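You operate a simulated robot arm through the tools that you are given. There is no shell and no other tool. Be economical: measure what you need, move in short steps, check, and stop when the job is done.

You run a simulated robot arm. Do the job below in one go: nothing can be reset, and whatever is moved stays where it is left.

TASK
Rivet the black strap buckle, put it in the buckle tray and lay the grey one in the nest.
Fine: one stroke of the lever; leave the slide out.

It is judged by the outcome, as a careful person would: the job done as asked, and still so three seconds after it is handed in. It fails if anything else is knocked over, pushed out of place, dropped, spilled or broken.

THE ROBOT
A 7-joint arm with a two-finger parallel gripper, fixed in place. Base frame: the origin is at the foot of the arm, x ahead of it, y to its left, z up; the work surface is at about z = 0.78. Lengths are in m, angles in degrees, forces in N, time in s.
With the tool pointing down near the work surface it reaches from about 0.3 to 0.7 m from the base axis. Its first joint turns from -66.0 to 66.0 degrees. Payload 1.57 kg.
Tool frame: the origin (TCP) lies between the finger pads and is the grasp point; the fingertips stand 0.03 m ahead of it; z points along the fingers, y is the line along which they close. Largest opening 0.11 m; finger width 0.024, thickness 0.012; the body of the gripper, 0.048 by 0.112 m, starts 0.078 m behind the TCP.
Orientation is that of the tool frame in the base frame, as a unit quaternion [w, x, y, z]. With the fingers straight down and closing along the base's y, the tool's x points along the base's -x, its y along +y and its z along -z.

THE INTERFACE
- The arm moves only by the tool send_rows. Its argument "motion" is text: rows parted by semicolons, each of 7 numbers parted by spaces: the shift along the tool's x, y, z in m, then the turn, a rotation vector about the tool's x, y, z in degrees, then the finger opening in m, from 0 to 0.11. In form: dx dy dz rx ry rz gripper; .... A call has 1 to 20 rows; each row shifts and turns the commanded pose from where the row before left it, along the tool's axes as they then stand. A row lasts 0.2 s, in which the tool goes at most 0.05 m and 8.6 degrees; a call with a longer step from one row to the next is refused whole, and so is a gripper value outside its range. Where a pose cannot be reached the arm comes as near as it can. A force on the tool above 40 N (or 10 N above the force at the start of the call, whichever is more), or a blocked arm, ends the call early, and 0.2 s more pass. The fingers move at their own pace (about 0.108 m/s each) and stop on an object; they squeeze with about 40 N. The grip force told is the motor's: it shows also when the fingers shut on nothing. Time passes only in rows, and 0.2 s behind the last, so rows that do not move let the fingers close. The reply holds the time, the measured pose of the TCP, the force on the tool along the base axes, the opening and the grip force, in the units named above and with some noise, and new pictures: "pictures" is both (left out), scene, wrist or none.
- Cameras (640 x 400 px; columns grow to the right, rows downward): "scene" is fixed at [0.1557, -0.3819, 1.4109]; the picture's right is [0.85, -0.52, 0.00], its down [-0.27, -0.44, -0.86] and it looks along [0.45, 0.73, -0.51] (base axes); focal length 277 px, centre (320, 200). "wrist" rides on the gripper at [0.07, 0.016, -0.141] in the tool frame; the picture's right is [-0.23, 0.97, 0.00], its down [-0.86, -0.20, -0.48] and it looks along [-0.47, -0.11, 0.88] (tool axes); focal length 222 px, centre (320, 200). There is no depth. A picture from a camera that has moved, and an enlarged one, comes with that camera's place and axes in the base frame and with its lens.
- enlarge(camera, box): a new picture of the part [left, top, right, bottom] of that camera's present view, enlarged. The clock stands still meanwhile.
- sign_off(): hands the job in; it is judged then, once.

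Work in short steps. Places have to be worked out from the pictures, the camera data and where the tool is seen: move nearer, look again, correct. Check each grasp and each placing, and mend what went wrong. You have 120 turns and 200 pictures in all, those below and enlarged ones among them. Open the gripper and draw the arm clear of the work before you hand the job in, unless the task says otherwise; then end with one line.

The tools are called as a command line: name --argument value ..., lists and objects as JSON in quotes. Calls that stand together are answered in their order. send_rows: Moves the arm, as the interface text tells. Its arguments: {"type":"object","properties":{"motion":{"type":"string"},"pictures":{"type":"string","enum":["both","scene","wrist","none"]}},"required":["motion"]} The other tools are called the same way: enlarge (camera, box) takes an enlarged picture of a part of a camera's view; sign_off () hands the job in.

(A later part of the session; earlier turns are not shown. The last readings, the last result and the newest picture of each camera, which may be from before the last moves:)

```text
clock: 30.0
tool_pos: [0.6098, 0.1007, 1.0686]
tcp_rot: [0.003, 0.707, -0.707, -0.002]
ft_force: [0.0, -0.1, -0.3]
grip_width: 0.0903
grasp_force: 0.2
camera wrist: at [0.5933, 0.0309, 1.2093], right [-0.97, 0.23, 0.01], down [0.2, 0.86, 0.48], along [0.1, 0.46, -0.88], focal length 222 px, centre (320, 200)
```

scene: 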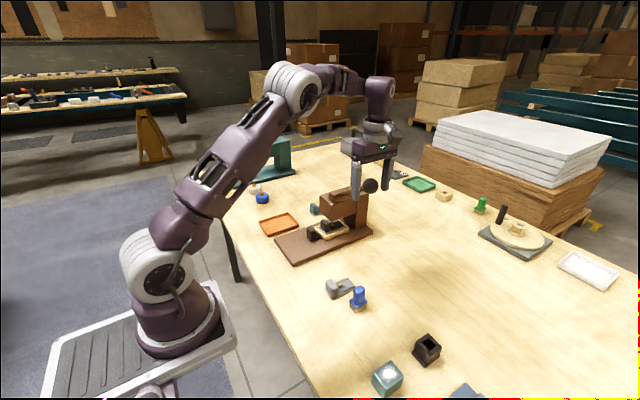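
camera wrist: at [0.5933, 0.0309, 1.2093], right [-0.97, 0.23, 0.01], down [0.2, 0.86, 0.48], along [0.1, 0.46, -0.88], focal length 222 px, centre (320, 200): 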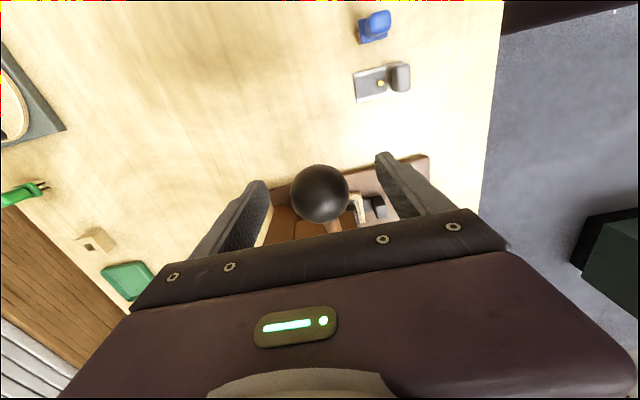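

Knob is centred between the fingers. I'll close on it and start the downstroke along the arc, 15° first.

send_rows --motion "0 0 0 0 0 0 0.03;0 0 0 0 0 0 0.03;0 0 0 0 0 0 0.03;0.0042 0 0.0067 0 0 0 0.03;0.0043 0 0.0067 0 0 0 0.03;0.0036 0 0.007 0 0 0 0.03;0.0037 0 0.0071 0 0 0 0.03;0.003 0 0.0073 0 0 0 0.03;0.0031 0 0.0074 0 0 0 0.03;0 0 0 0 0 0 0.03"

enlarge --camera "scene" --box '[310, 120, 430, 220]'

```text
clock: 32.2
tool_pos: [0.611, 0.0796, 1.0251]
tcp_rot: [-0.001, -0.707, 0.708, 0.0]
ft_force: [30.4, -9.8, 10.9]
grip_width: 0.0432
grasp_force: 44.7
camera wrist: at [0.593, 0.0101, 1.1671], right [-0.97, 0.23, 0.0], down [0.2, 0.86, 0.48], along [0.11, 0.46, -0.88], focal length 222 px, centre (320, 200)
```

scene: 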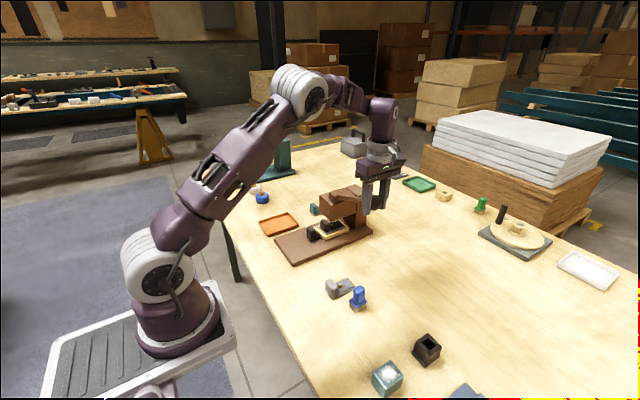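
wrist: 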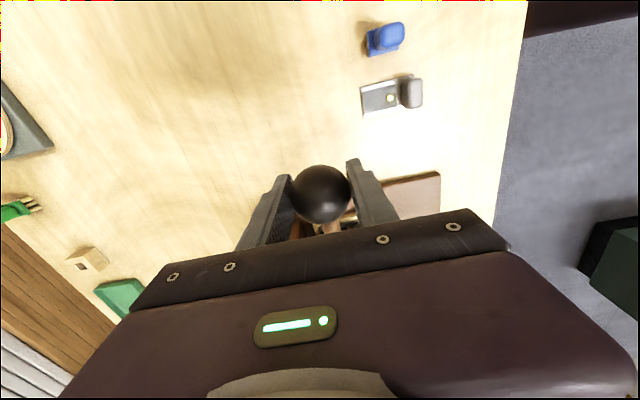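

```text
4.00 times, centred on (370, 170) of scene
camera zoom: at [0.1563, -0.3823, 1.4108], right [0.85, -0.52, 0.0], down [-0.27, -0.44, -0.86], along [0.45, 0.73, -0.51], focal length 1109 px, centre (120, 320)
```

zoom: 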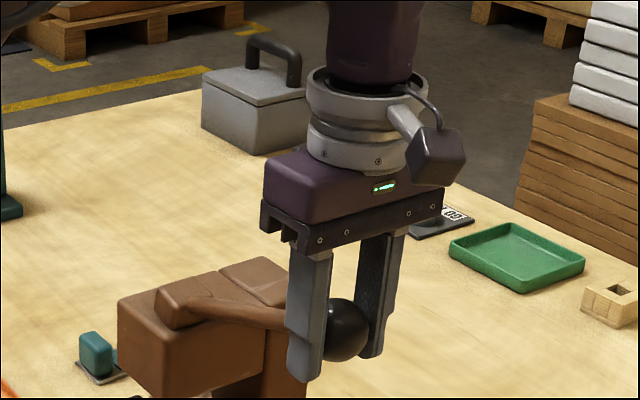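

The lever is coming down; a 30 N side force says my x is a bit low, so I'll add 3 mm in x and continue down the arc 15°.

send_rows --motion "0 -0.003 0 0 0 0 0.03;0.0024 0 0.0075 0 0 0 0.03;0.0024 0 0.0076 0 0 0 0.03;0.0017 0 0.0077 0 0 0 0.03;0.0017 0 0.0078 0 0 0 0.03;0.001 0 0.0078 0 0 0 0.03;0.001 0 0.0079 0 0 0 0.03;0 0 0 0 0 0 0.03" --pictures "none"

enlarge --camera "scene" --box '[310, 130, 430, 250]'

```text
clock: 34.0
tool_pos: [0.6107, 0.0725, 0.9798]
tcp_rot: [-0.004, -0.707, 0.708, 0.002]
ft_force: [1.6, -13.1, 7.7]
grip_width: 0.0432
grasp_force: 45.3
```

```text
3.33 times, centred on (370, 190) of scene
camera zoom: at [0.1556, -0.3823, 1.4108], right [0.85, -0.52, 0.0], down [-0.27, -0.44, -0.86], along [0.45, 0.73, -0.51], focal length 924 px, centre (153, 233)
```

zoom: 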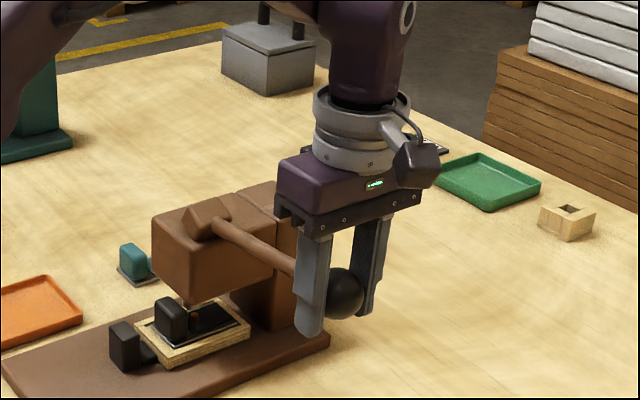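

The ram is descending on the rivet with the lever about 5° above horizontal. I'll continue down until a firm stop.

send_rows --motion "0.001 0 0.0078 0 0 0 0.03;0 0 0.0079 0 0 0 0.03;0 0 0.0079 0 0 0 0.03;-0.0005 0 0.0079 0 0 0 0.03;-0.001 0 0.0078 0 0 0 0.03;-0.001 0 0.0078 0 0 0 0.03;0 0 0 0 0 0 0.03" --pictures "none"

enlarge --camera "scene" --box '[310, 130, 430, 250]'

```text
clock: 35.6
tool_pos: [0.6109, 0.0734, 0.9324]
tcp_rot: [0.002, 0.707, -0.707, -0.003]
ft_force: [-2.6, 4.2, 8.7]
grip_width: 0.0433
grasp_force: 44.9
```

```text
3.33 times, centred on (370, 190) of scene
camera zoom: at [0.1554, -0.3818, 1.411], right [0.85, -0.52, 0.0], down [-0.27, -0.44, -0.86], along [0.45, 0.73, -0.51], focal length 924 px, centre (153, 233)
```

zoom: 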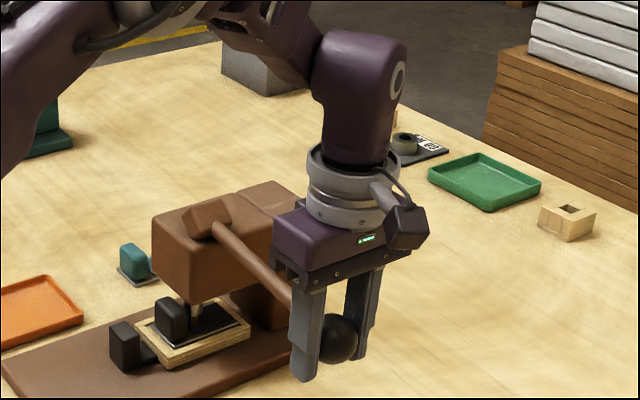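

No firm stop yet, and the ram is near the rivet. Continuing along the arc from -10° toward -25°.

send_rows --motion "-0.0017 0 0.0077 0 0 0 0.03;-0.0017 0 0.0077 0 0 0 0.03;-0.0024 0 0.0076 0 0 0 0.03;-0.0024 0 0.0075 0 0 0 0.03;-0.003 0 0.0074 0 0 0 0.03;-0.003 0 0.0073 0 0 0 0.03;0 0 0 0 0 0 0.03" --pictures "none"

enlarge --camera "scene" --box '[310, 130, 430, 250]'

```text
clock: 37.2
tool_pos: [0.6103, 0.0853, 0.8867]
tcp_rot: [-0.005, -0.706, 0.708, 0.002]
ft_force: [-4.6, -22.6, -1.5]
grip_width: 0.0435
grasp_force: 44.9
```

```text
3.33 times, centred on (370, 190) of scene
camera zoom: at [0.1555, -0.3825, 1.4108], right [0.85, -0.52, 0.0], down [-0.27, -0.44, -0.86], along [0.45, 0.73, -0.51], focal length 924 px, centre (153, 233)
```

zoom: 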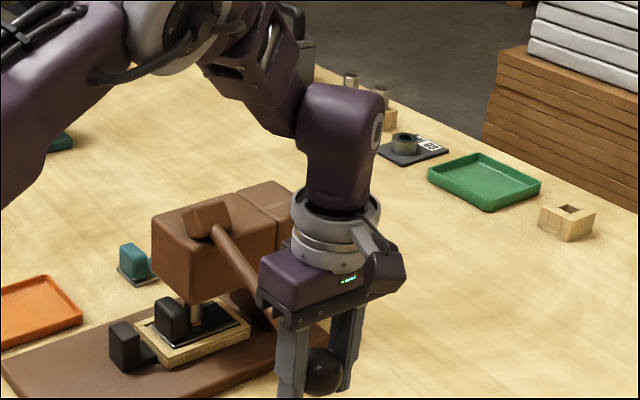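

Checking the ram against the rivet closely.

enlarge --camera "scene" --box '[320, 190, 380, 240]'

```text
8.00 times, centred on (350, 215) of scene
camera zoom: at [0.1555, -0.3825, 1.4108], right [0.85, -0.52, 0.0], down [-0.27, -0.44, -0.86], along [0.45, 0.73, -0.51], focal length 2217 px, centre (80, 80)
```

zoom: 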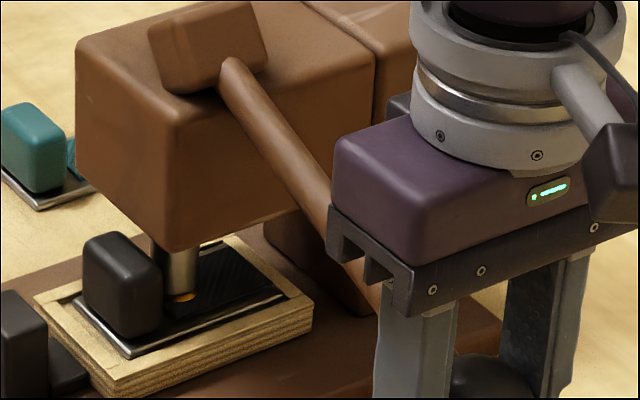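

The ram is on the rivet, which looks flattened. I'll press a bit further to find the lever's firm stop and complete the stroke.

send_rows --motion "-0.0005 0 0.0065 0 0 0 0.03;-0.0025 0 0.0065 0 0 0 0.03;-0.003 0 0.0065 0 0 0 0.03;0 0 0 0 0 0 0.03" --pictures "none"

enlarge --camera "scene" --box '[320, 190, 380, 240]'

```text
clock: 38.2
tool_pos: [0.6094, 0.0924, 0.8721]
tcp_rot: [-0.004, -0.707, 0.707, 0.0]
ft_force: [-6.6, -2.1, 15.3]
grip_width: 0.0435
grasp_force: 45.4
stopped in row 4: the force on the tool passed its limit (the readings are from after the stop); the commanded pose is now the measured one
```

```text
8.00 times, centred on (350, 215) of scene
camera zoom: at [0.1552, -0.3819, 1.411], right [0.85, -0.52, 0.0], down [-0.27, -0.44, -0.86], along [0.45, 0.73, -0.51], focal length 2217 px, centre (80, 80)
```

zoom: 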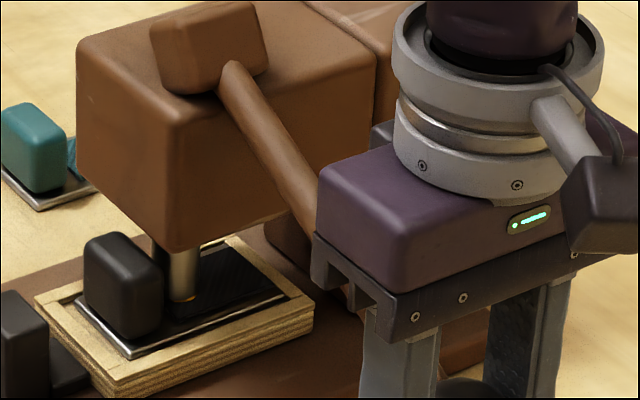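

Firm stop reached at the bottom; the ram has pressed the rivet. I'll bring the lever back up along the measured arc.

send_rows --motion "0.004 0 -0.0073 0 0 0 0.03;0.004 0 -0.0073 0 0 0 0.03;0.003 0 -0.0076 0 0 0 0.03;0.003 0 -0.0076 0 0 0 0.03;0.002 0 -0.0076 0 0 0 0.03;0.002 0 -0.0076 0 0 0 0.03;0.0005 0 -0.0076 0 0 0 0.03;0.0005 0 -0.0076 0 0 0 0.03;0.0002 0 -0.0079 0 0 0 0.03;0.0002 0 -0.0079 0 0 0 0.03;0.0002 0 -0.0079 0 0 0 0.03;0 0 -0.0079 0 0 0 0.03;0 0 -0.0079 0 0 0 0.03;0 0 -0.0079 0 0 0 0.03;-0.0005 0 -0.0076 0 0 0 0.03;-0.0005 0 -0.0076 0 0 0 0.03;-0.0012 0 -0.0076 0 0 0 0.03;-0.0012 0 -0.0076 0 0 0 0.03;-0.0018 0 -0.0075 0 0 0 0.03;-0.0018 0 -0.0075 0 0 0 0.03" --pictures "none"

```text
clock: 42.4
tool_pos: [0.6105, 0.0852, 1.0245]
tcp_rot: [0.002, 0.708, -0.706, -0.002]
ft_force: [-28.4, 17.7, -13.2]
grip_width: 0.0436
grasp_force: 45.1
```

Nearly back up. I'll trim x by -2.5 mm and finish the return to the starting height.

send_rows --motion "-0.0015 0.0025 -0.0073 0 0 0 0.03;-0.0025 0 -0.0073 0 0 0 0.03;-0.003 0 -0.0073 0 0 0 0.03;-0.0035 0 -0.0073 0 0 0 0.03;-0.004 0 -0.0073 0 0 0 0.03;-0.004 0 -0.0065 0 0 0 0.03;0 0 0 0 0 0 0.03" --pictures "none"

enlarge --camera "scene" --box '[310, 120, 430, 240]'

```text
clock: 44.0
tool_pos: [0.6095, 0.0995, 1.0665]
tcp_rot: [-0.002, -0.706, 0.708, -0.001]
ft_force: [14.8, 13.1, -14.8]
grip_width: 0.0435
grasp_force: 44.9
```

```text
3.33 times, centred on (370, 180) of scene
camera zoom: at [0.1564, -0.3814, 1.411], right [0.85, -0.52, 0.0], down [-0.27, -0.44, -0.86], along [0.45, 0.73, -0.51], focal length 924 px, centre (153, 267)
```

zoom: 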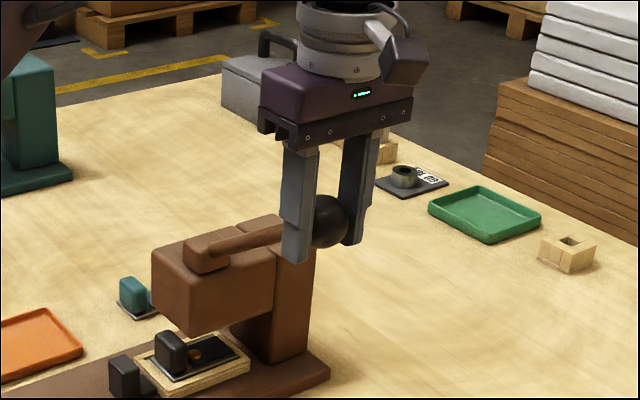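

Lever is back at its starting place and the ram is up. I'll open, rise clear and check that it stays.

send_rows --motion "0 0 0 0 0 0 0.09;0 0 0 0 0 0 0.09;0 0 -0.03 0 0 0 0.09;0 0 -0.04 0 0 0 0.09;0.03 0.02 -0.02 0 0 0 0.09;0 0 0 0 0 0 0.09" --pictures "none"

enlarge --camera "scene" --box '[285, 145, 405, 265]'

enlarge --camera "scene" --box '[310, 205, 370, 255]'

```text
clock: 45.4
tool_pos: [0.5925, 0.071, 1.1575]
tcp_rot: [0.003, 0.707, -0.707, 0.001]
ft_force: [0.5, 0.4, -0.2]
grip_width: 0.09
grasp_force: 0.1
```

```text
3.33 times, centred on (345, 205) of scene
camera zoom: at [0.1556, -0.3819, 1.4109], right [0.85, -0.52, 0.0], down [-0.27, -0.44, -0.86], along [0.45, 0.73, -0.51], focal length 924 px, centre (237, 183)
```

zoom: 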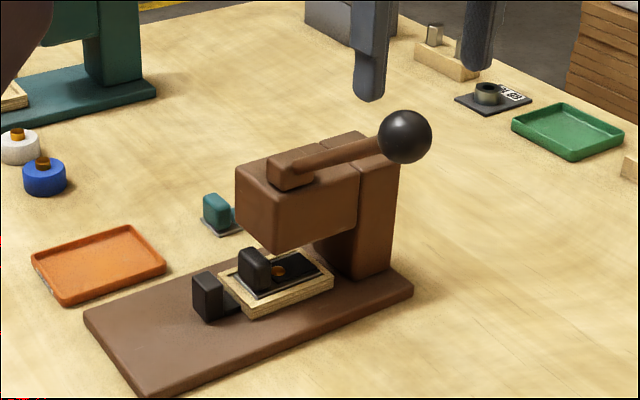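

```text
8.00 times, centred on (340, 230) of scene
camera zoom: at [0.1556, -0.3819, 1.4109], right [0.85, -0.52, 0.0], down [-0.27, -0.44, -0.86], along [0.45, 0.73, -0.51], focal length 2217 px, centre (160, -40)
```

zoom: 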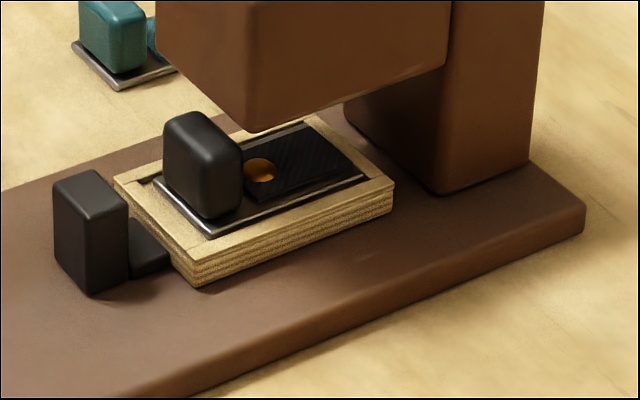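

The rivet is flattened and the lever stays up. I'll retreat, turn the hand back and return to the slide handle, now at x≈0.524.

send_rows --motion "0 0.043 -0.01 0 0 0 0.09;0 0.043 -0.01 0 0 0 0.09;0 0.043 0 0 0 0 0.09;0 0.043 0 0 0 0 0.09;0 0 0 0 0 8.5 0.06;0 0 0 0 0 8.5 0.06;0 0 0 0 0 8.5 0.06;0 0 0 0 0 8.5 0.06;0 0 0 0 0 8.5 0.06;0 0 0 0 0 8.5 0.06;0 0 0 0 0 8.5 0.06;0 0 0 0 0 8.5 0.06;0 0 0 0 0 8.5 0.06;0 0 0 0 0 8.5 0.06;0 0 0 0 0 5 0.06;0 0 0 0 0 0 0.06" --pictures "none"

```text
clock: 48.8
tool_pos: [0.4174, 0.0684, 1.1769]
tcp_rot: [-0.001, 0.001, 1.0, -0.002]
ft_force: [0.7, -0.6, -0.2]
grip_width: 0.0599
grasp_force: 0.2
```

Now over the press base behind the handle.

send_rows --motion "-0.0035 0.0264 0.0284 0 0 0 0.06;-0.0035 0.0264 0.0284 0 0 0 0.06;-0.0035 0.0264 0.0284 0 0 0 0.06;-0.0035 0.0264 0.0284 0 0 0 0.06;-0.0035 0.0264 0.0284 0 0 0 0.06;-0.0035 0.0264 0.0284 0 0 0 0.06;-0.0035 0.0264 0.0284 0 0 0 0.06;-0.0035 0.0264 0.0284 0 0 0 0.06;0 0 0 0 0 0 0.06"

enlarge --camera "wrist" --box '[220, 90, 430, 230]'

```text
clock: 50.8
tool_pos: [0.4455, 0.2786, 0.953]
tcp_rot: [-0.002, 0.0, 1.0, 0.0]
ft_force: [0.1, 0.1, 0.8]
grip_width: 0.06
grasp_force: 0.1
camera wrist: at [0.3762, 0.2948, 1.0937], right [0.23, 0.97, 0.0], down [0.86, -0.2, 0.48], along [0.46, -0.11, -0.88], focal length 222 px, centre (320, 200)
```

scene: 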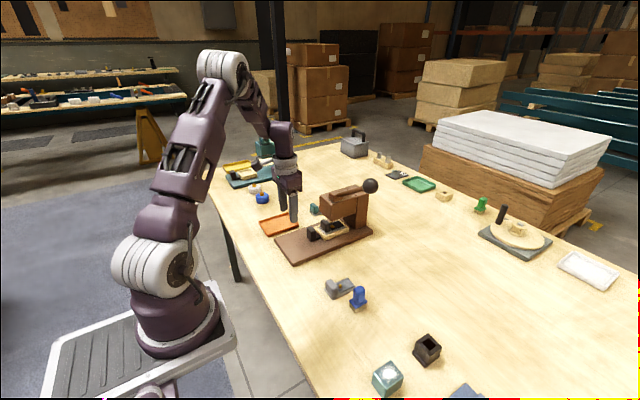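
wrist: 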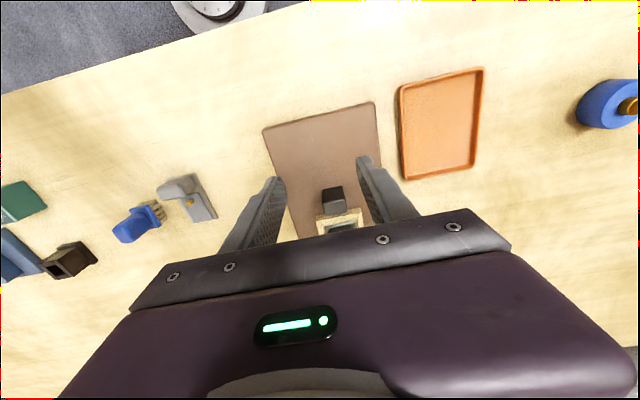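

```text
2.86 times, centred on (325, 160) of wrist
camera zoom: at [0.3762, 0.2948, 1.0937], right [0.23, 0.97, 0.0], down [0.86, -0.2, 0.48], along [0.46, -0.11, -0.88], focal length 635 px, centre (306, 314)
```

zoom: 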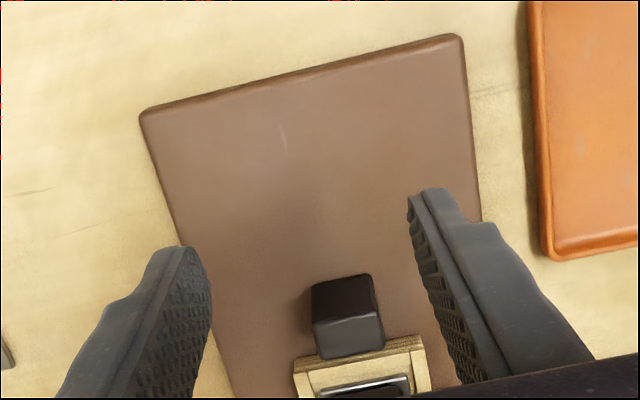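

The handle is ahead as expected. I'll descend behind it, slide forward to x 0.524 with open fingers and grip.

send_rows --motion "0 0.001 0.04 0 0 0 0.06;0 0 0.04 0 0 0 0.06;0 0 0.037 0 0 0 0.06;-0.025 0 0 0 0 0 0.06;-0.03 0 0 0 0 0 0.06;-0.0235 0 0 0 0 0 0.06;0 0 0 0 0 0 0.06;0 0 0 0 0 0 0.01;0 0 0 0 0 0 0.01;0 0 0 0 0 0 0.01" --pictures "wrist"

```text
clock: 53.0
tool_pos: [0.5241, 0.2807, 0.8352]
tcp_rot: [-0.003, 0.0, 1.0, -0.003]
ft_force: [0.7, -12.0, 1.8]
grip_width: 0.0318
grasp_force: 40.5
camera wrist: at [0.4553, 0.2967, 0.9773], right [0.23, 0.97, -0.01], down [0.86, -0.2, 0.48], along [0.46, -0.11, -0.88], focal length 222 px, centre (320, 200)
```

wrist: 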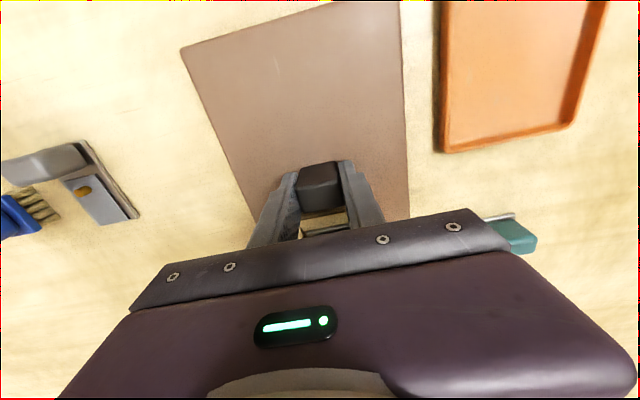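

Handle gripped again. Pulling the slide out by 0.10 m in slow steps.

send_rows --motion "0.006 -0.001 0 0 0 0 0.01;0.006 0 0 0 0 0 0.01;0.006 0 0 0 0 0 0.01;0.006 0 0 0 0 0 0.01;0.006 0 0 0 0 0 0.01;0.006 0 0 0 0 0 0.01;0.006 0 0 0 0 0 0.01;0.006 0 0 0 0 0 0.01;0.006 0 0 0 0 0 0.01;0.006 0 0 0 0 0 0.01;0.006 0 0 0 0 0 0.01;0.006 0 0 0 0 0 0.01;0.006 0 0 0 0 0 0.01;0.006 0 0 0 0 0 0.01;0.006 0 0 0 0 0 0.01;0.006 0 0 0 0 0 0.01;0 0 0 0 0 0 0.01" --pictures "none"

```text
clock: 53.8
tool_pos: [0.5076, 0.2797, 0.8347]
tcp_rot: [0.001, 0.0, 1.0, -0.001]
ft_force: [1.1, -3.8, 8.1]
grip_width: 0.0319
grasp_force: 39.9
stopped in row 4: the force on the tool passed its limit (the readings are from after the stop); the commanded pose is now the measured one
```

Friction tripped the limit again; I'll resume a little slower.

send_rows --motion "0.005 0 0 0 0 0 0.01;0.005 0 0 0 0 0 0.01;0.005 0 0 0 0 0 0.01;0.005 0 0 0 0 0 0.01;0.005 0 0 0 0 0 0.01;0.005 0 0 0 0 0 0.01;0.005 0 0 0 0 0 0.01;0.005 0 0 0 0 0 0.01;0.005 0 0 0 0 0 0.01;0.005 0 0 0 0 0 0.01;0.005 0 0 0 0 0 0.01;0.005 0 0 0 0 0 0.01;0.005 0 0 0 0 0 0.01;0.005 0 0 0 0 0 0.01;0.005 0 0 0 0 0 0.01;0.005 0 0 0 0 0 0.01;0.003 0 0 0 0 0 0.01;0 0 0 0 0 0 0.01" --pictures "none"

enlarge --camera "scene" --box '[270, 170, 390, 270]'

```text
clock: 55.7
tool_pos: [0.4697, 0.2802, 0.836]
tcp_rot: [0.001, 0.0, 1.0, 0.0]
ft_force: [0.1, -0.8, 5.5]
grip_width: 0.0319
grasp_force: 40.6
stopped in row 9: the force on the tool passed its limit (the readings are from after the stop); the commanded pose is now the measured one
```

```text
4.00 times, centred on (330, 220) of scene
camera zoom: at [0.1556, -0.382, 1.4109], right [0.85, -0.52, 0.0], down [-0.27, -0.44, -0.86], along [0.45, 0.73, -0.51], focal length 1109 px, centre (280, 120)
```

zoom: 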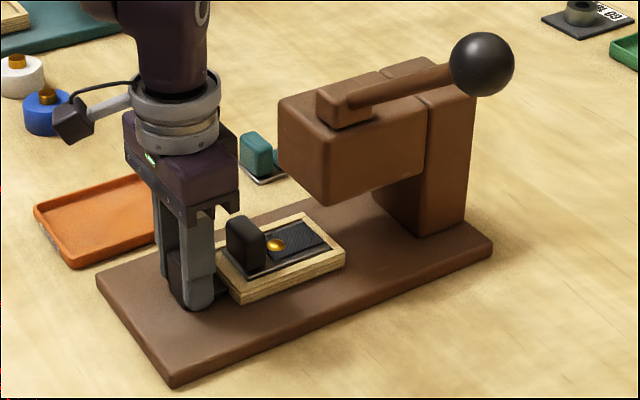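

Working, with about 46 mm to go. Continuing.

send_rows --motion "0.005 0 0 0 0 0 0.01;0.005 0 0 0 0 0 0.01;0.005 0 0 0 0 0 0.01;0.005 0 0 0 0 0 0.01;0.005 0 0 0 0 0 0.01;0.005 0 0 0 0 0 0.01;0 0 0 0 0 0 0.01" --pictures "none"

send_rows --motion "0.004 0 0 0 0 0 0.01;0.004 0 0 0 0 0 0.01;0.004 0 0 0 0 0 0.01;0.004 0 0 0 0 0 0.01;0.003 0 0 0 0 0 0.01;0 0 0 0 0 0 0.01" --pictures "none"

enlarge --camera "scene" --box '[270, 170, 390, 270]'

```text
clock: 57.3
tool_pos: [0.4384, 0.2798, 0.8356]
tcp_rot: [0.002, 0.001, 1.0, 0.0]
ft_force: [0.9, -3.7, -6.0]
grip_width: 0.0318
grasp_force: 40.6
```

```text
clock: 58.7
tool_pos: [0.4236, 0.2809, 0.8359]
tcp_rot: [0.006, 0.001, 1.0, 0.001]
ft_force: [9.3, 1.3, -13.2]
grip_width: 0.0317
grasp_force: 40.6
stopped in row 6: the force on the tool passed its limit (the readings are from after the stop); the commanded pose is now the measured one
```

```text
4.00 times, centred on (330, 220) of scene
camera zoom: at [0.1561, -0.3817, 1.411], right [0.85, -0.52, 0.0], down [-0.27, -0.44, -0.86], along [0.45, 0.73, -0.51], focal length 1109 px, centre (280, 120)
```

zoom: 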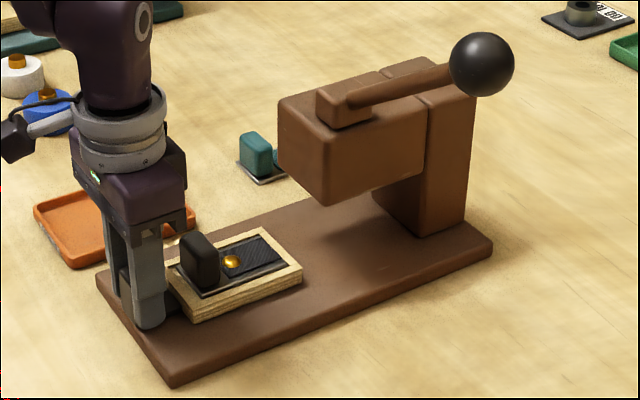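

The slide is back at its out stop. I'll release, rise, level the small tilt and go above the riveted buckle.

send_rows --motion "0 0 0 0 0 0 0.06;0 0 0 0 0 0 0.06;0 0 -0.03 0 0 0 0.06;0 0 -0.04 0 0.7 0 0.06;0 0 -0.035 0 0 0 0.06;-0.03 0 0 0 0 0 0.06;-0.03 0 0 0 0 0 0.06;0 0 0 0 0 0 0.06"

enlarge --camera "wrist" --box '[220, 90, 430, 230]'

```text
clock: 60.5
tool_pos: [0.4822, 0.2787, 0.9428]
tcp_rot: [-0.001, 0.0, 1.0, 0.001]
ft_force: [0.8, 0.3, 0.7]
grip_width: 0.06
grasp_force: 0.0
camera wrist: at [0.4114, 0.2953, 1.0844], right [0.23, 0.97, 0.0], down [0.86, -0.2, 0.48], along [0.47, -0.11, -0.88], focal length 222 px, centre (320, 200)
```

scene: 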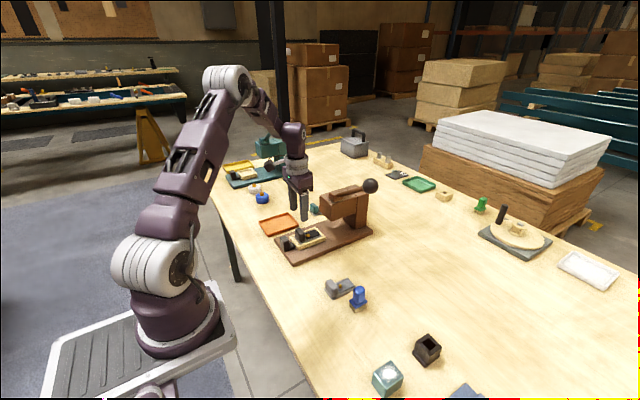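
wrist: 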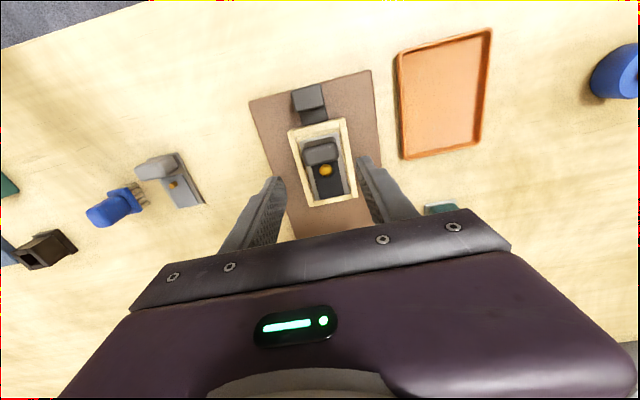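

```text
2.86 times, centred on (325, 160) of wrist
camera zoom: at [0.4114, 0.2953, 1.0844], right [0.23, 0.97, 0.0], down [0.86, -0.2, 0.48], along [0.47, -0.11, -0.88], focal length 635 px, centre (306, 314)
```

zoom: 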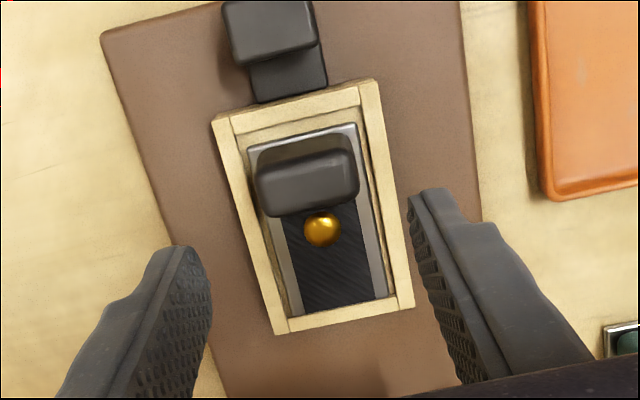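

The rivet is a neat formed dome now. The block is at (0.483, 0.279), right under the TCP; the tray centre is at about (0.469, 0.430). I'll descend and grip.

send_rows --motion "0 0.0005 0.03 0 0 0 0.06;0 0 0.03 0 0 0 0.06;0 0 0.025 0 0 0 0.06;0 0 0 0 0 0 0.02;0 0 0 0 0 0 0.02;0 0 0 0 0 0 0.02;0 0 -0.01 0 0 0 0.02;0 0 -0.03 0 0 0 0.02;0 0 -0.04 0 0 0 0.02;0 0 -0.03 0 0 0 0.02;0 0 0 0 0 0 0.02"

```text
clock: 62.9
tool_pos: [0.4836, 0.2808, 0.9673]
tcp_rot: [0.0, 0.001, 1.0, 0.001]
ft_force: [1.0, -0.1, -1.3]
grip_width: 0.0388
grasp_force: 39.9
camera wrist: at [0.4143, 0.2956, 1.109], right [0.23, 0.97, 0.0], down [0.86, -0.2, 0.48], along [0.47, -0.11, -0.88], focal length 222 px, centre (320, 200)
```

scene: 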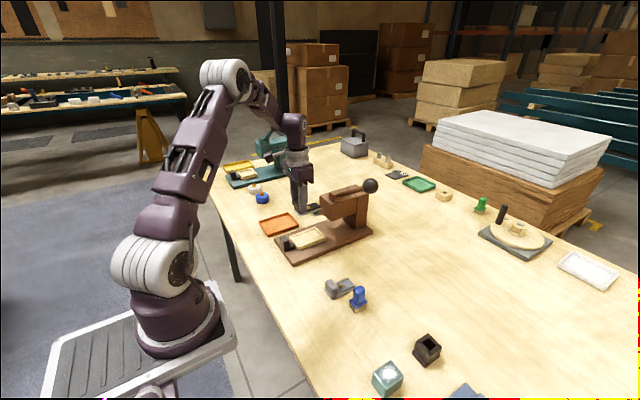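
wrist: 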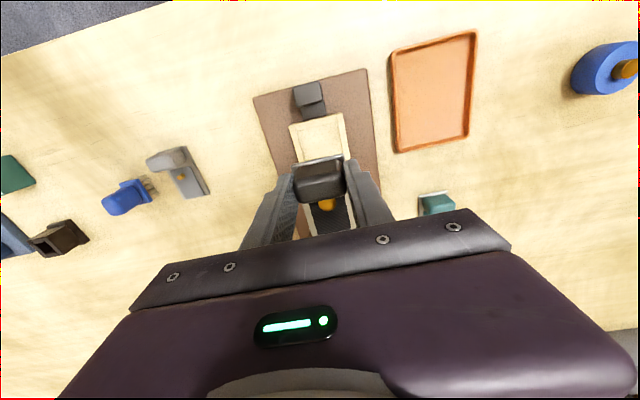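

The buckle is lifted and the slide stayed out. Moving over the tray.

send_rows --motion "0.0112 0.0373 0 0 0 0 0.02;0.0112 0.0373 0 0 0 0 0.02;0.0112 0.0373 0 0 0 0 0.02;0.0112 0.0373 0 0 0 0 0.02;0 0 0.035 0 0 0 0.02;0 0 0.035 0 0 0 0.02;0 0 0 0 0 0 0.02"

enlarge --camera "scene" --box '[230, 170, 350, 270]'

```text
clock: 64.5
tool_pos: [0.4366, 0.4301, 0.8965]
tcp_rot: [-0.001, 0.0, 1.0, 0.0]
ft_force: [-0.5, -0.4, -0.8]
grip_width: 0.0389
grasp_force: 40.2
camera wrist: at [0.366, 0.447, 1.0375], right [0.23, 0.97, 0.0], down [0.86, -0.2, 0.48], along [0.47, -0.11, -0.88], focal length 222 px, centre (320, 200)
```

scene: 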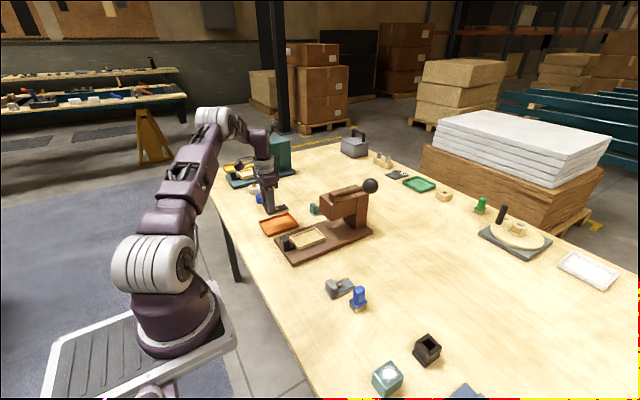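
wrist: 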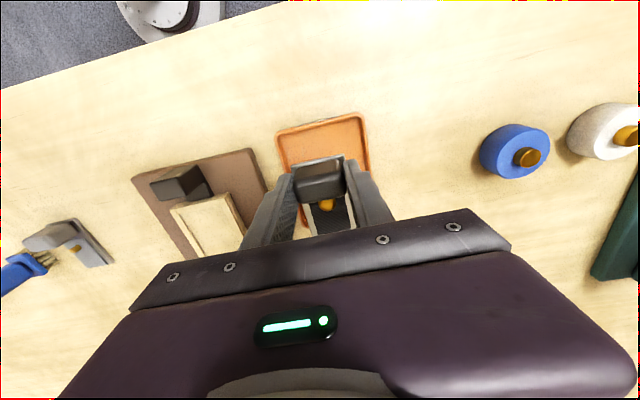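

```text
4.00 times, centred on (290, 220) of scene
camera zoom: at [0.1557, -0.3819, 1.4109], right [0.85, -0.52, 0.0], down [-0.27, -0.44, -0.86], along [0.45, 0.73, -0.51], focal length 1109 px, centre (440, 120)
```

zoom: 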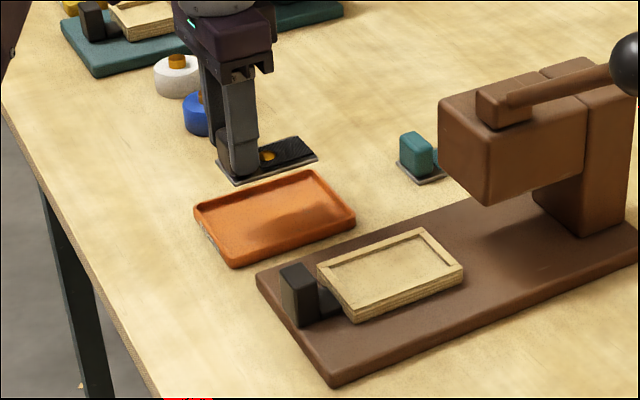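

The buckle is above the tray; I'll shift 3 mm in y and lower gently to contact.

send_rows --motion "-0.002 0.003 0.025 0 0 0 0.02;0 0 0.025 0 0 0 0.02;0 0 0.004 0 0 0 0.02;0 0 0.003 0 0 0 0.02;0 0 0.002 0 0 0 0.02;0 0 0 0 0 0 0.02" --pictures "none"

enlarge --camera "scene" --box '[240, 190, 330, 265]'

enlarge --camera "wrist" --box '[220, 90, 430, 230]'

```text
clock: 65.9
tool_pos: [0.4395, 0.4343, 0.8361]
tcp_rot: [0.0, 0.0, 1.0, 0.001]
ft_force: [0.2, -1.2, 0.2]
grip_width: 0.039
grasp_force: 40.0
```

```text
5.33 times, centred on (285, 228) of scene
camera zoom: at [0.1557, -0.3819, 1.4109], right [0.85, -0.52, 0.0], down [-0.27, -0.44, -0.86], along [0.45, 0.73, -0.51], focal length 1478 px, centre (507, 53)
```

zoom: 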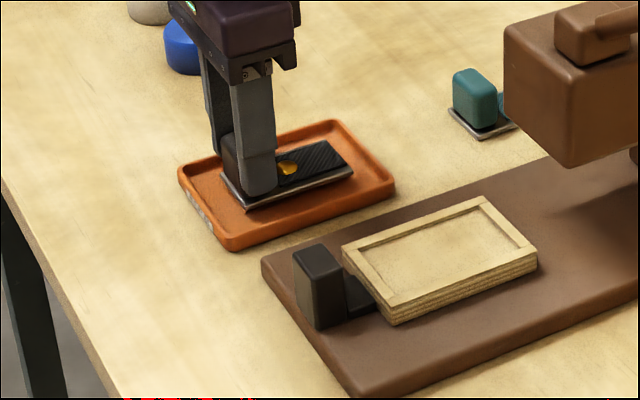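

```text
2.86 times, centred on (325, 160) of wrist
camera zoom: at [0.3701, 0.4491, 0.9784], right [0.23, 0.97, 0.0], down [0.86, -0.2, 0.48], along [0.47, -0.11, -0.88], focal length 635 px, centre (306, 314)
```

zoom: 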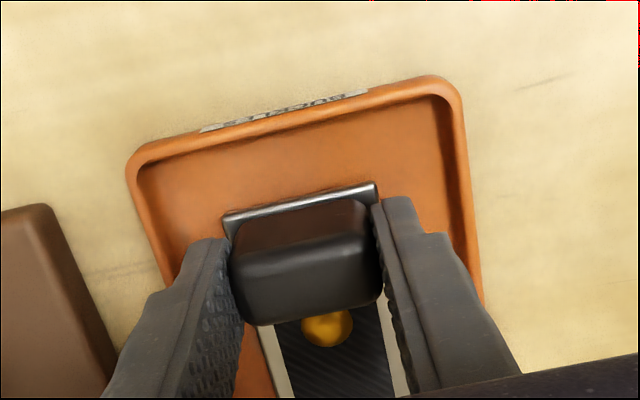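

Inside the tray but no contact yet; lowering in 2 mm steps.

send_rows --motion "0 0 0.002 0 0 0 0.02;0 0 0.002 0 0 0 0.02;0 0 0 0 0 0 0.02" --pictures "none"

enlarge --camera "scene" --box '[255, 205, 305, 245]'

```text
clock: 66.7
tool_pos: [0.4419, 0.4342, 0.8323]
tcp_rot: [0.0, 0.0, 1.0, 0.0]
ft_force: [0.3, 0.1, -1.7]
grip_width: 0.0389
grasp_force: 40.0
```

```text
10.00 times, centred on (280, 225) of scene
camera zoom: at [0.1557, -0.3819, 1.4109], right [0.85, -0.52, 0.0], down [-0.27, -0.44, -0.86], along [0.45, 0.73, -0.51], focal length 2772 px, centre (720, -50)
```

zoom: 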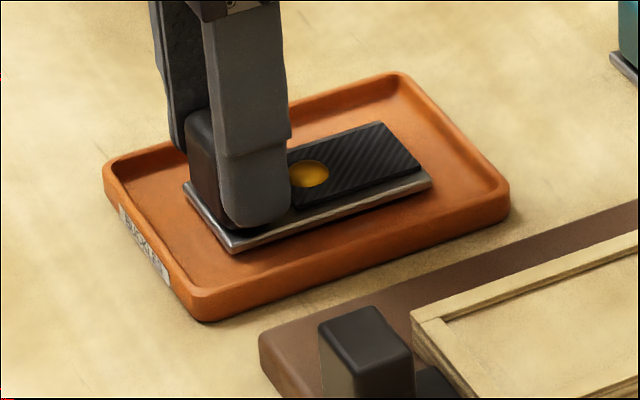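

The label seems to read "BUCKLES". I'll keep lowering.

send_rows --motion "0 0 0.002 0 0 0 0.02;0 0 0.002 0 0 0 0.02;0 0 0 0 0 0 0.02" --pictures "none"

```text
clock: 67.5
tool_pos: [0.4402, 0.4331, 0.8279]
tcp_rot: [0.001, -0.001, 1.0, 0.0]
ft_force: [-0.2, -2.3, 5.7]
grip_width: 0.0388
grasp_force: 39.9
```

Light contact (5.7 N). Releasing slowly and rising.

send_rows --motion "0 0 0 0 0 0 0.05;0 0 0 0 0 0 0.058;0 0 -0.02 0 0 0 0.058;0 0 -0.04 0 0 0 0.058;0 0 -0.05 0 0 0 0.058;0 0 -0.03 0 0 0 0.058;0 0 0 0 0 0 0.058"

enlarge --camera "wrist" --box '[220, 90, 430, 230]'

enlarge --camera "scene" --box '[255, 205, 305, 245]'

```text
clock: 69.1
tool_pos: [0.4402, 0.4317, 0.9718]
tcp_rot: [0.0, 0.0, 1.0, 0.001]
ft_force: [-0.1, -0.1, -0.7]
grip_width: 0.0578
grasp_force: 0.1
camera wrist: at [0.3701, 0.4473, 1.1136], right [0.23, 0.97, 0.0], down [0.86, -0.2, 0.48], along [0.47, -0.11, -0.88], focal length 222 px, centre (320, 200)
```

scene: 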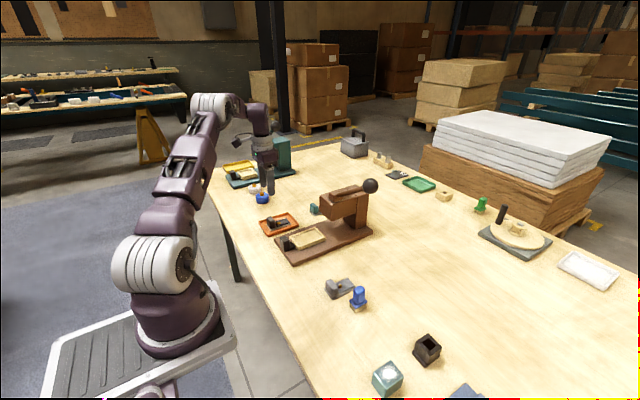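
wrist: 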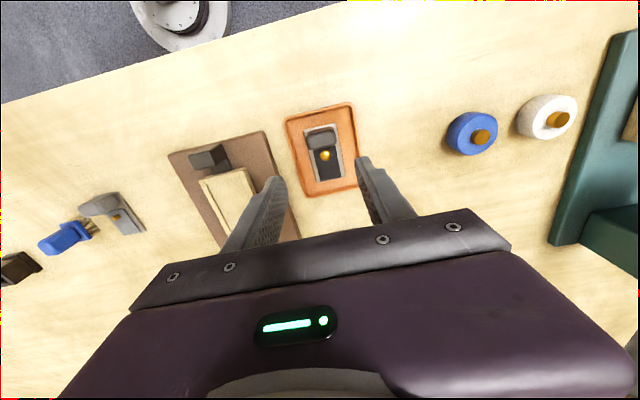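

```text
2.86 times, centred on (325, 160) of wrist
camera zoom: at [0.3701, 0.4473, 1.1136], right [0.23, 0.97, 0.0], down [0.86, -0.2, 0.48], along [0.47, -0.11, -0.88], focal length 635 px, centre (306, 314)
```

zoom: 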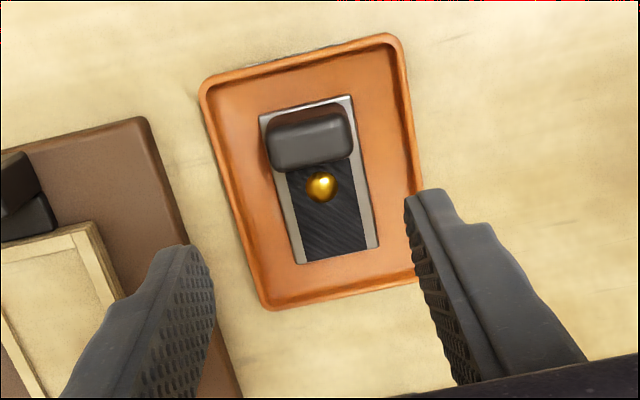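

```text
10.00 times, centred on (280, 225) of scene
camera zoom: at [0.1557, -0.3819, 1.4109], right [0.85, -0.52, 0.0], down [-0.27, -0.44, -0.86], along [0.45, 0.73, -0.51], focal length 2772 px, centre (720, -50)
```

zoom: 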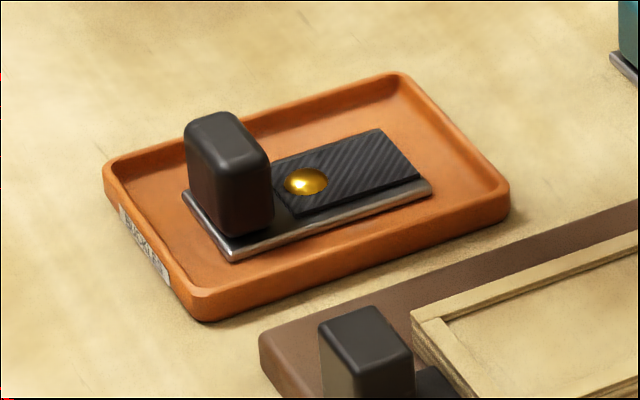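

The riveted black buckle lies in the buckle tray. Now I'll move to the grey one, around (0.495, 0.059), for a close look.

send_rows --motion "0.002 -0.042 -0.004 0 0 0 0.058;0.002 -0.042 -0.004 0 0 0 0.058;0.002 -0.042 0 0 0 0 0.058;0.002 -0.042 0 0 0 0 0.058;0 -0.042 0 0 0 0 0.058;0 -0.042 0 0 0 0 0.058;0 -0.042 0 0 0 0 0.058;0 -0.042 0 0 0 0 0.058;0 -0.02 0.02 0 0 0 0.058;0 0 0.03 0 0 0 0.058;0 0 0 0 0 0 0.058" --pictures "none"

enlarge --camera "wrist" --box '[220, 90, 430, 230]'

```text
clock: 71.5
tool_pos: [0.4327, 0.0735, 0.9265]
tcp_rot: [-0.001, 0.0, 1.0, 0.001]
ft_force: [-0.5, -0.9, -0.7]
grip_width: 0.0581
grasp_force: 0.2
```

```text
2.86 times, centred on (325, 160) of wrist
camera zoom: at [0.3614, 0.0891, 1.069], right [0.23, 0.97, 0.0], down [0.86, -0.2, 0.48], along [0.47, -0.11, -0.88], focal length 635 px, centre (306, 314)
```

zoom: 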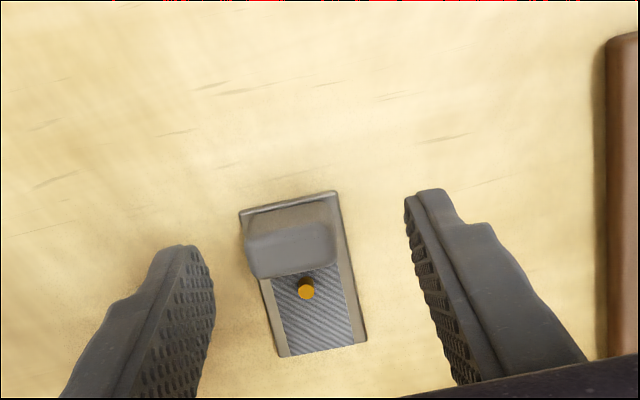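

Grey plate centre is (0.496, 0.058) with almost no yaw, and its block is at x≈0.465. Moving above and checking clearance to the blue part.

send_rows --motion "-0.0325 -0.0155 0 0 0 0 0.056;0 0 0.04 0 0 0 0.056;0 0 0 0 0 0 0.056" --pictures "wrist"

enlarge --camera "scene" --box '[300, 230, 400, 320]'

```text
clock: 72.3
tool_pos: [0.4639, 0.0604, 0.8872]
tcp_rot: [0.0, 0.0, 1.0, 0.001]
ft_force: [0.2, 0.0, 0.8]
grip_width: 0.0558
grasp_force: 0.0
camera wrist: at [0.3933, 0.0767, 1.0285], right [0.23, 0.97, 0.0], down [0.86, -0.2, 0.48], along [0.47, -0.11, -0.88], focal length 222 px, centre (320, 200)
```

wrist: 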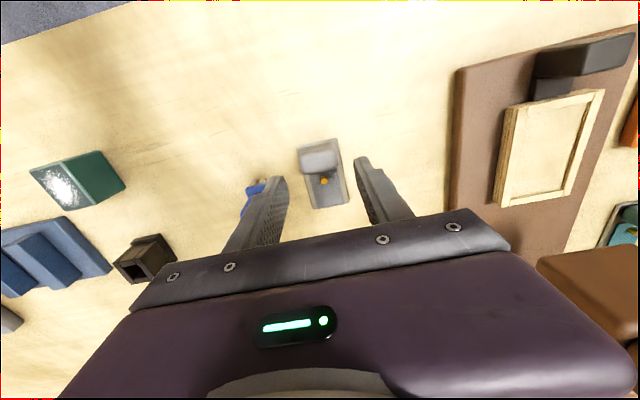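

```text
4.44 times, centred on (350, 275) of scene
camera zoom: at [0.1557, -0.3819, 1.4109], right [0.85, -0.52, 0.0], down [-0.27, -0.44, -0.86], along [0.45, 0.73, -0.51], focal length 1232 px, centre (187, -133)
```

zoom: 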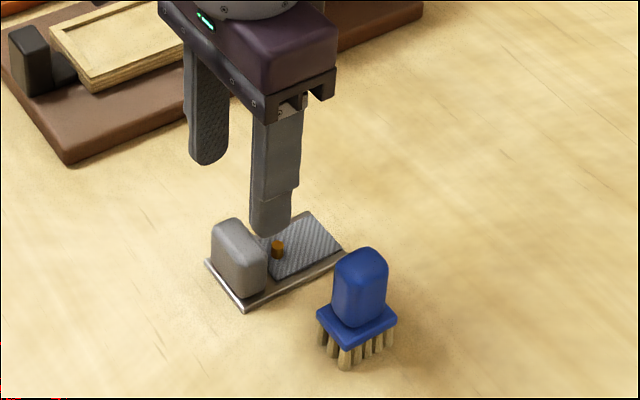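

The blue brush is about at (0.50, -0.02), clear of the left finger. Descending to z 0.83 and gripping.

send_rows --motion "-0.001 -0.0015 0.02 0 0 0 0.056;0 0 0.02 0 0 0 0.056;0 0 0.016 0 0 0 0.056;0 0 0 0 0 0 0.02;0 0 0 0 0 0 0.02;0 0 0 0 0 0 0.02;0 0 -0.02 0 0 0 0.02;0 0 -0.04 0 0 0 0.02;0 0 -0.045 0 0 0 0.02;0 0 0 0 0 0 0.02" --pictures "none"

enlarge --camera "wrist" --box '[220, 90, 430, 230]'

enlarge --camera "scene" --box '[300, 210, 400, 320]'

```text
clock: 74.5
tool_pos: [0.4674, 0.0591, 0.9384]
tcp_rot: [-0.001, 0.0, 1.0, 0.001]
ft_force: [-0.3, -0.2, -1.6]
grip_width: 0.0388
grasp_force: 39.6
```

```text
2.86 times, centred on (325, 160) of wrist
camera zoom: at [0.3967, 0.0755, 1.0789], right [0.23, 0.97, 0.0], down [0.86, -0.2, 0.48], along [0.46, -0.11, -0.88], focal length 635 px, centre (306, 314)
```

zoom: 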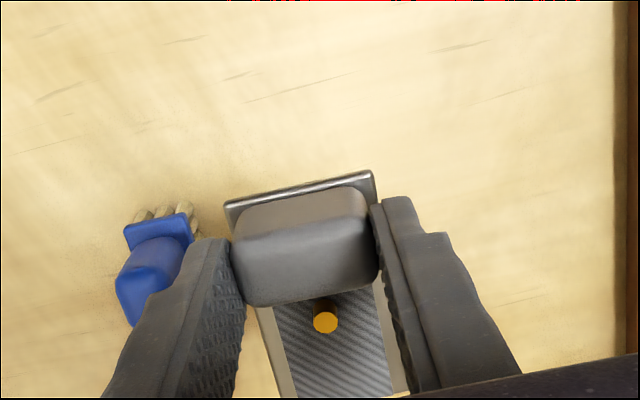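

```text
3.64 times, centred on (350, 265) of scene
camera zoom: at [0.1557, -0.3819, 1.4109], right [0.85, -0.52, 0.0], down [-0.27, -0.44, -0.86], along [0.45, 0.73, -0.51], focal length 1008 px, centre (211, -36)
```

zoom: 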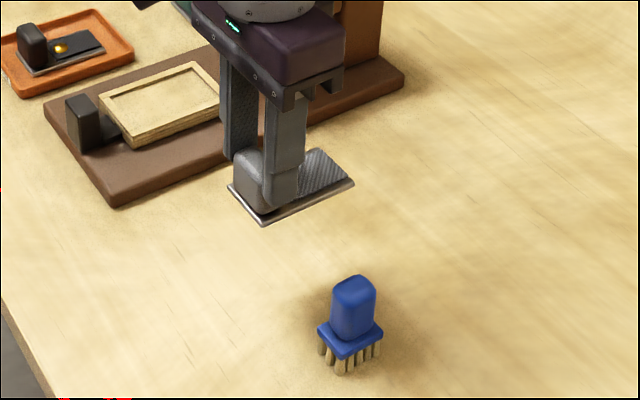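

Grey buckle gripped, near identically to the black one, and the brush is undisturbed. Moving to the nest at TCP (0.483, 0.280) and down to just above the rim.

send_rows --motion "-0.0026 0.0368 0 0 0 0 0.02;-0.0026 0.0368 0 0 0 0 0.02;-0.0026 0.0368 0 0 0 0 0.02;-0.0026 0.0368 0 0 0 0 0.02;-0.0026 0.0368 0 0 0 0 0.02;-0.0026 0.0368 0 0 0 0 0.02;0 0 0.03 0 0 0 0.02;0 0 0.029 0 0 0 0.02;0 0 0 0 0 0 0.02" --pictures "none"

enlarge --camera "wrist" --box '[220, 90, 430, 230]'

enlarge --camera "scene" --box '[280, 205, 352, 265]'

```text
clock: 76.5
tool_pos: [0.4792, 0.2807, 0.8774]
tcp_rot: [-0.001, 0.001, 1.0, 0.001]
ft_force: [-0.3, 0.3, -1.7]
grip_width: 0.0392
grasp_force: 40.1
```

```text
2.86 times, centred on (325, 160) of wrist
camera zoom: at [0.4085, 0.2962, 1.0188], right [0.23, 0.97, 0.0], down [0.86, -0.2, 0.48], along [0.47, -0.11, -0.88], focal length 635 px, centre (306, 314)
```

zoom: 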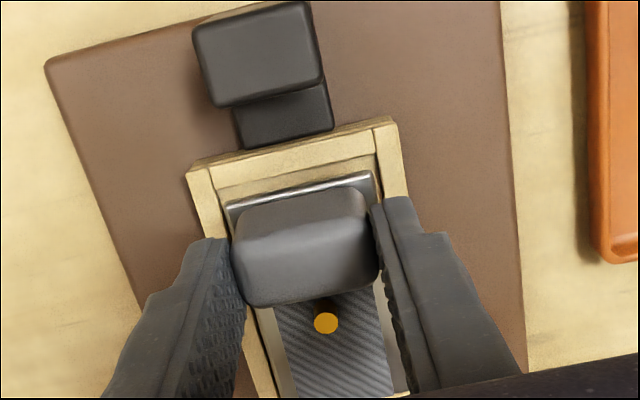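

```text
6.67 times, centred on (316, 235) of scene
camera zoom: at [0.1557, -0.3819, 1.4109], right [0.85, -0.52, 0.0], down [-0.27, -0.44, -0.86], along [0.45, 0.73, -0.51], focal length 1848 px, centre (347, -33)
```

zoom: 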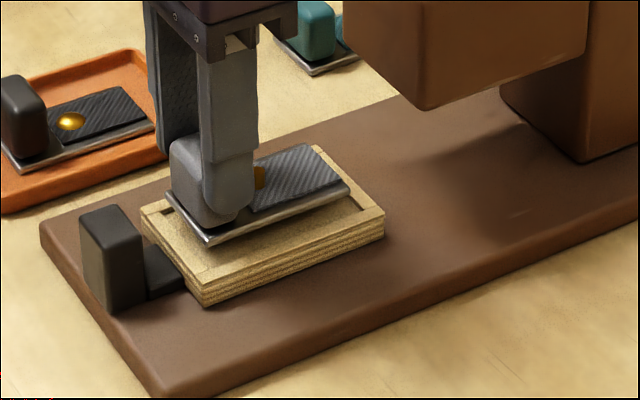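

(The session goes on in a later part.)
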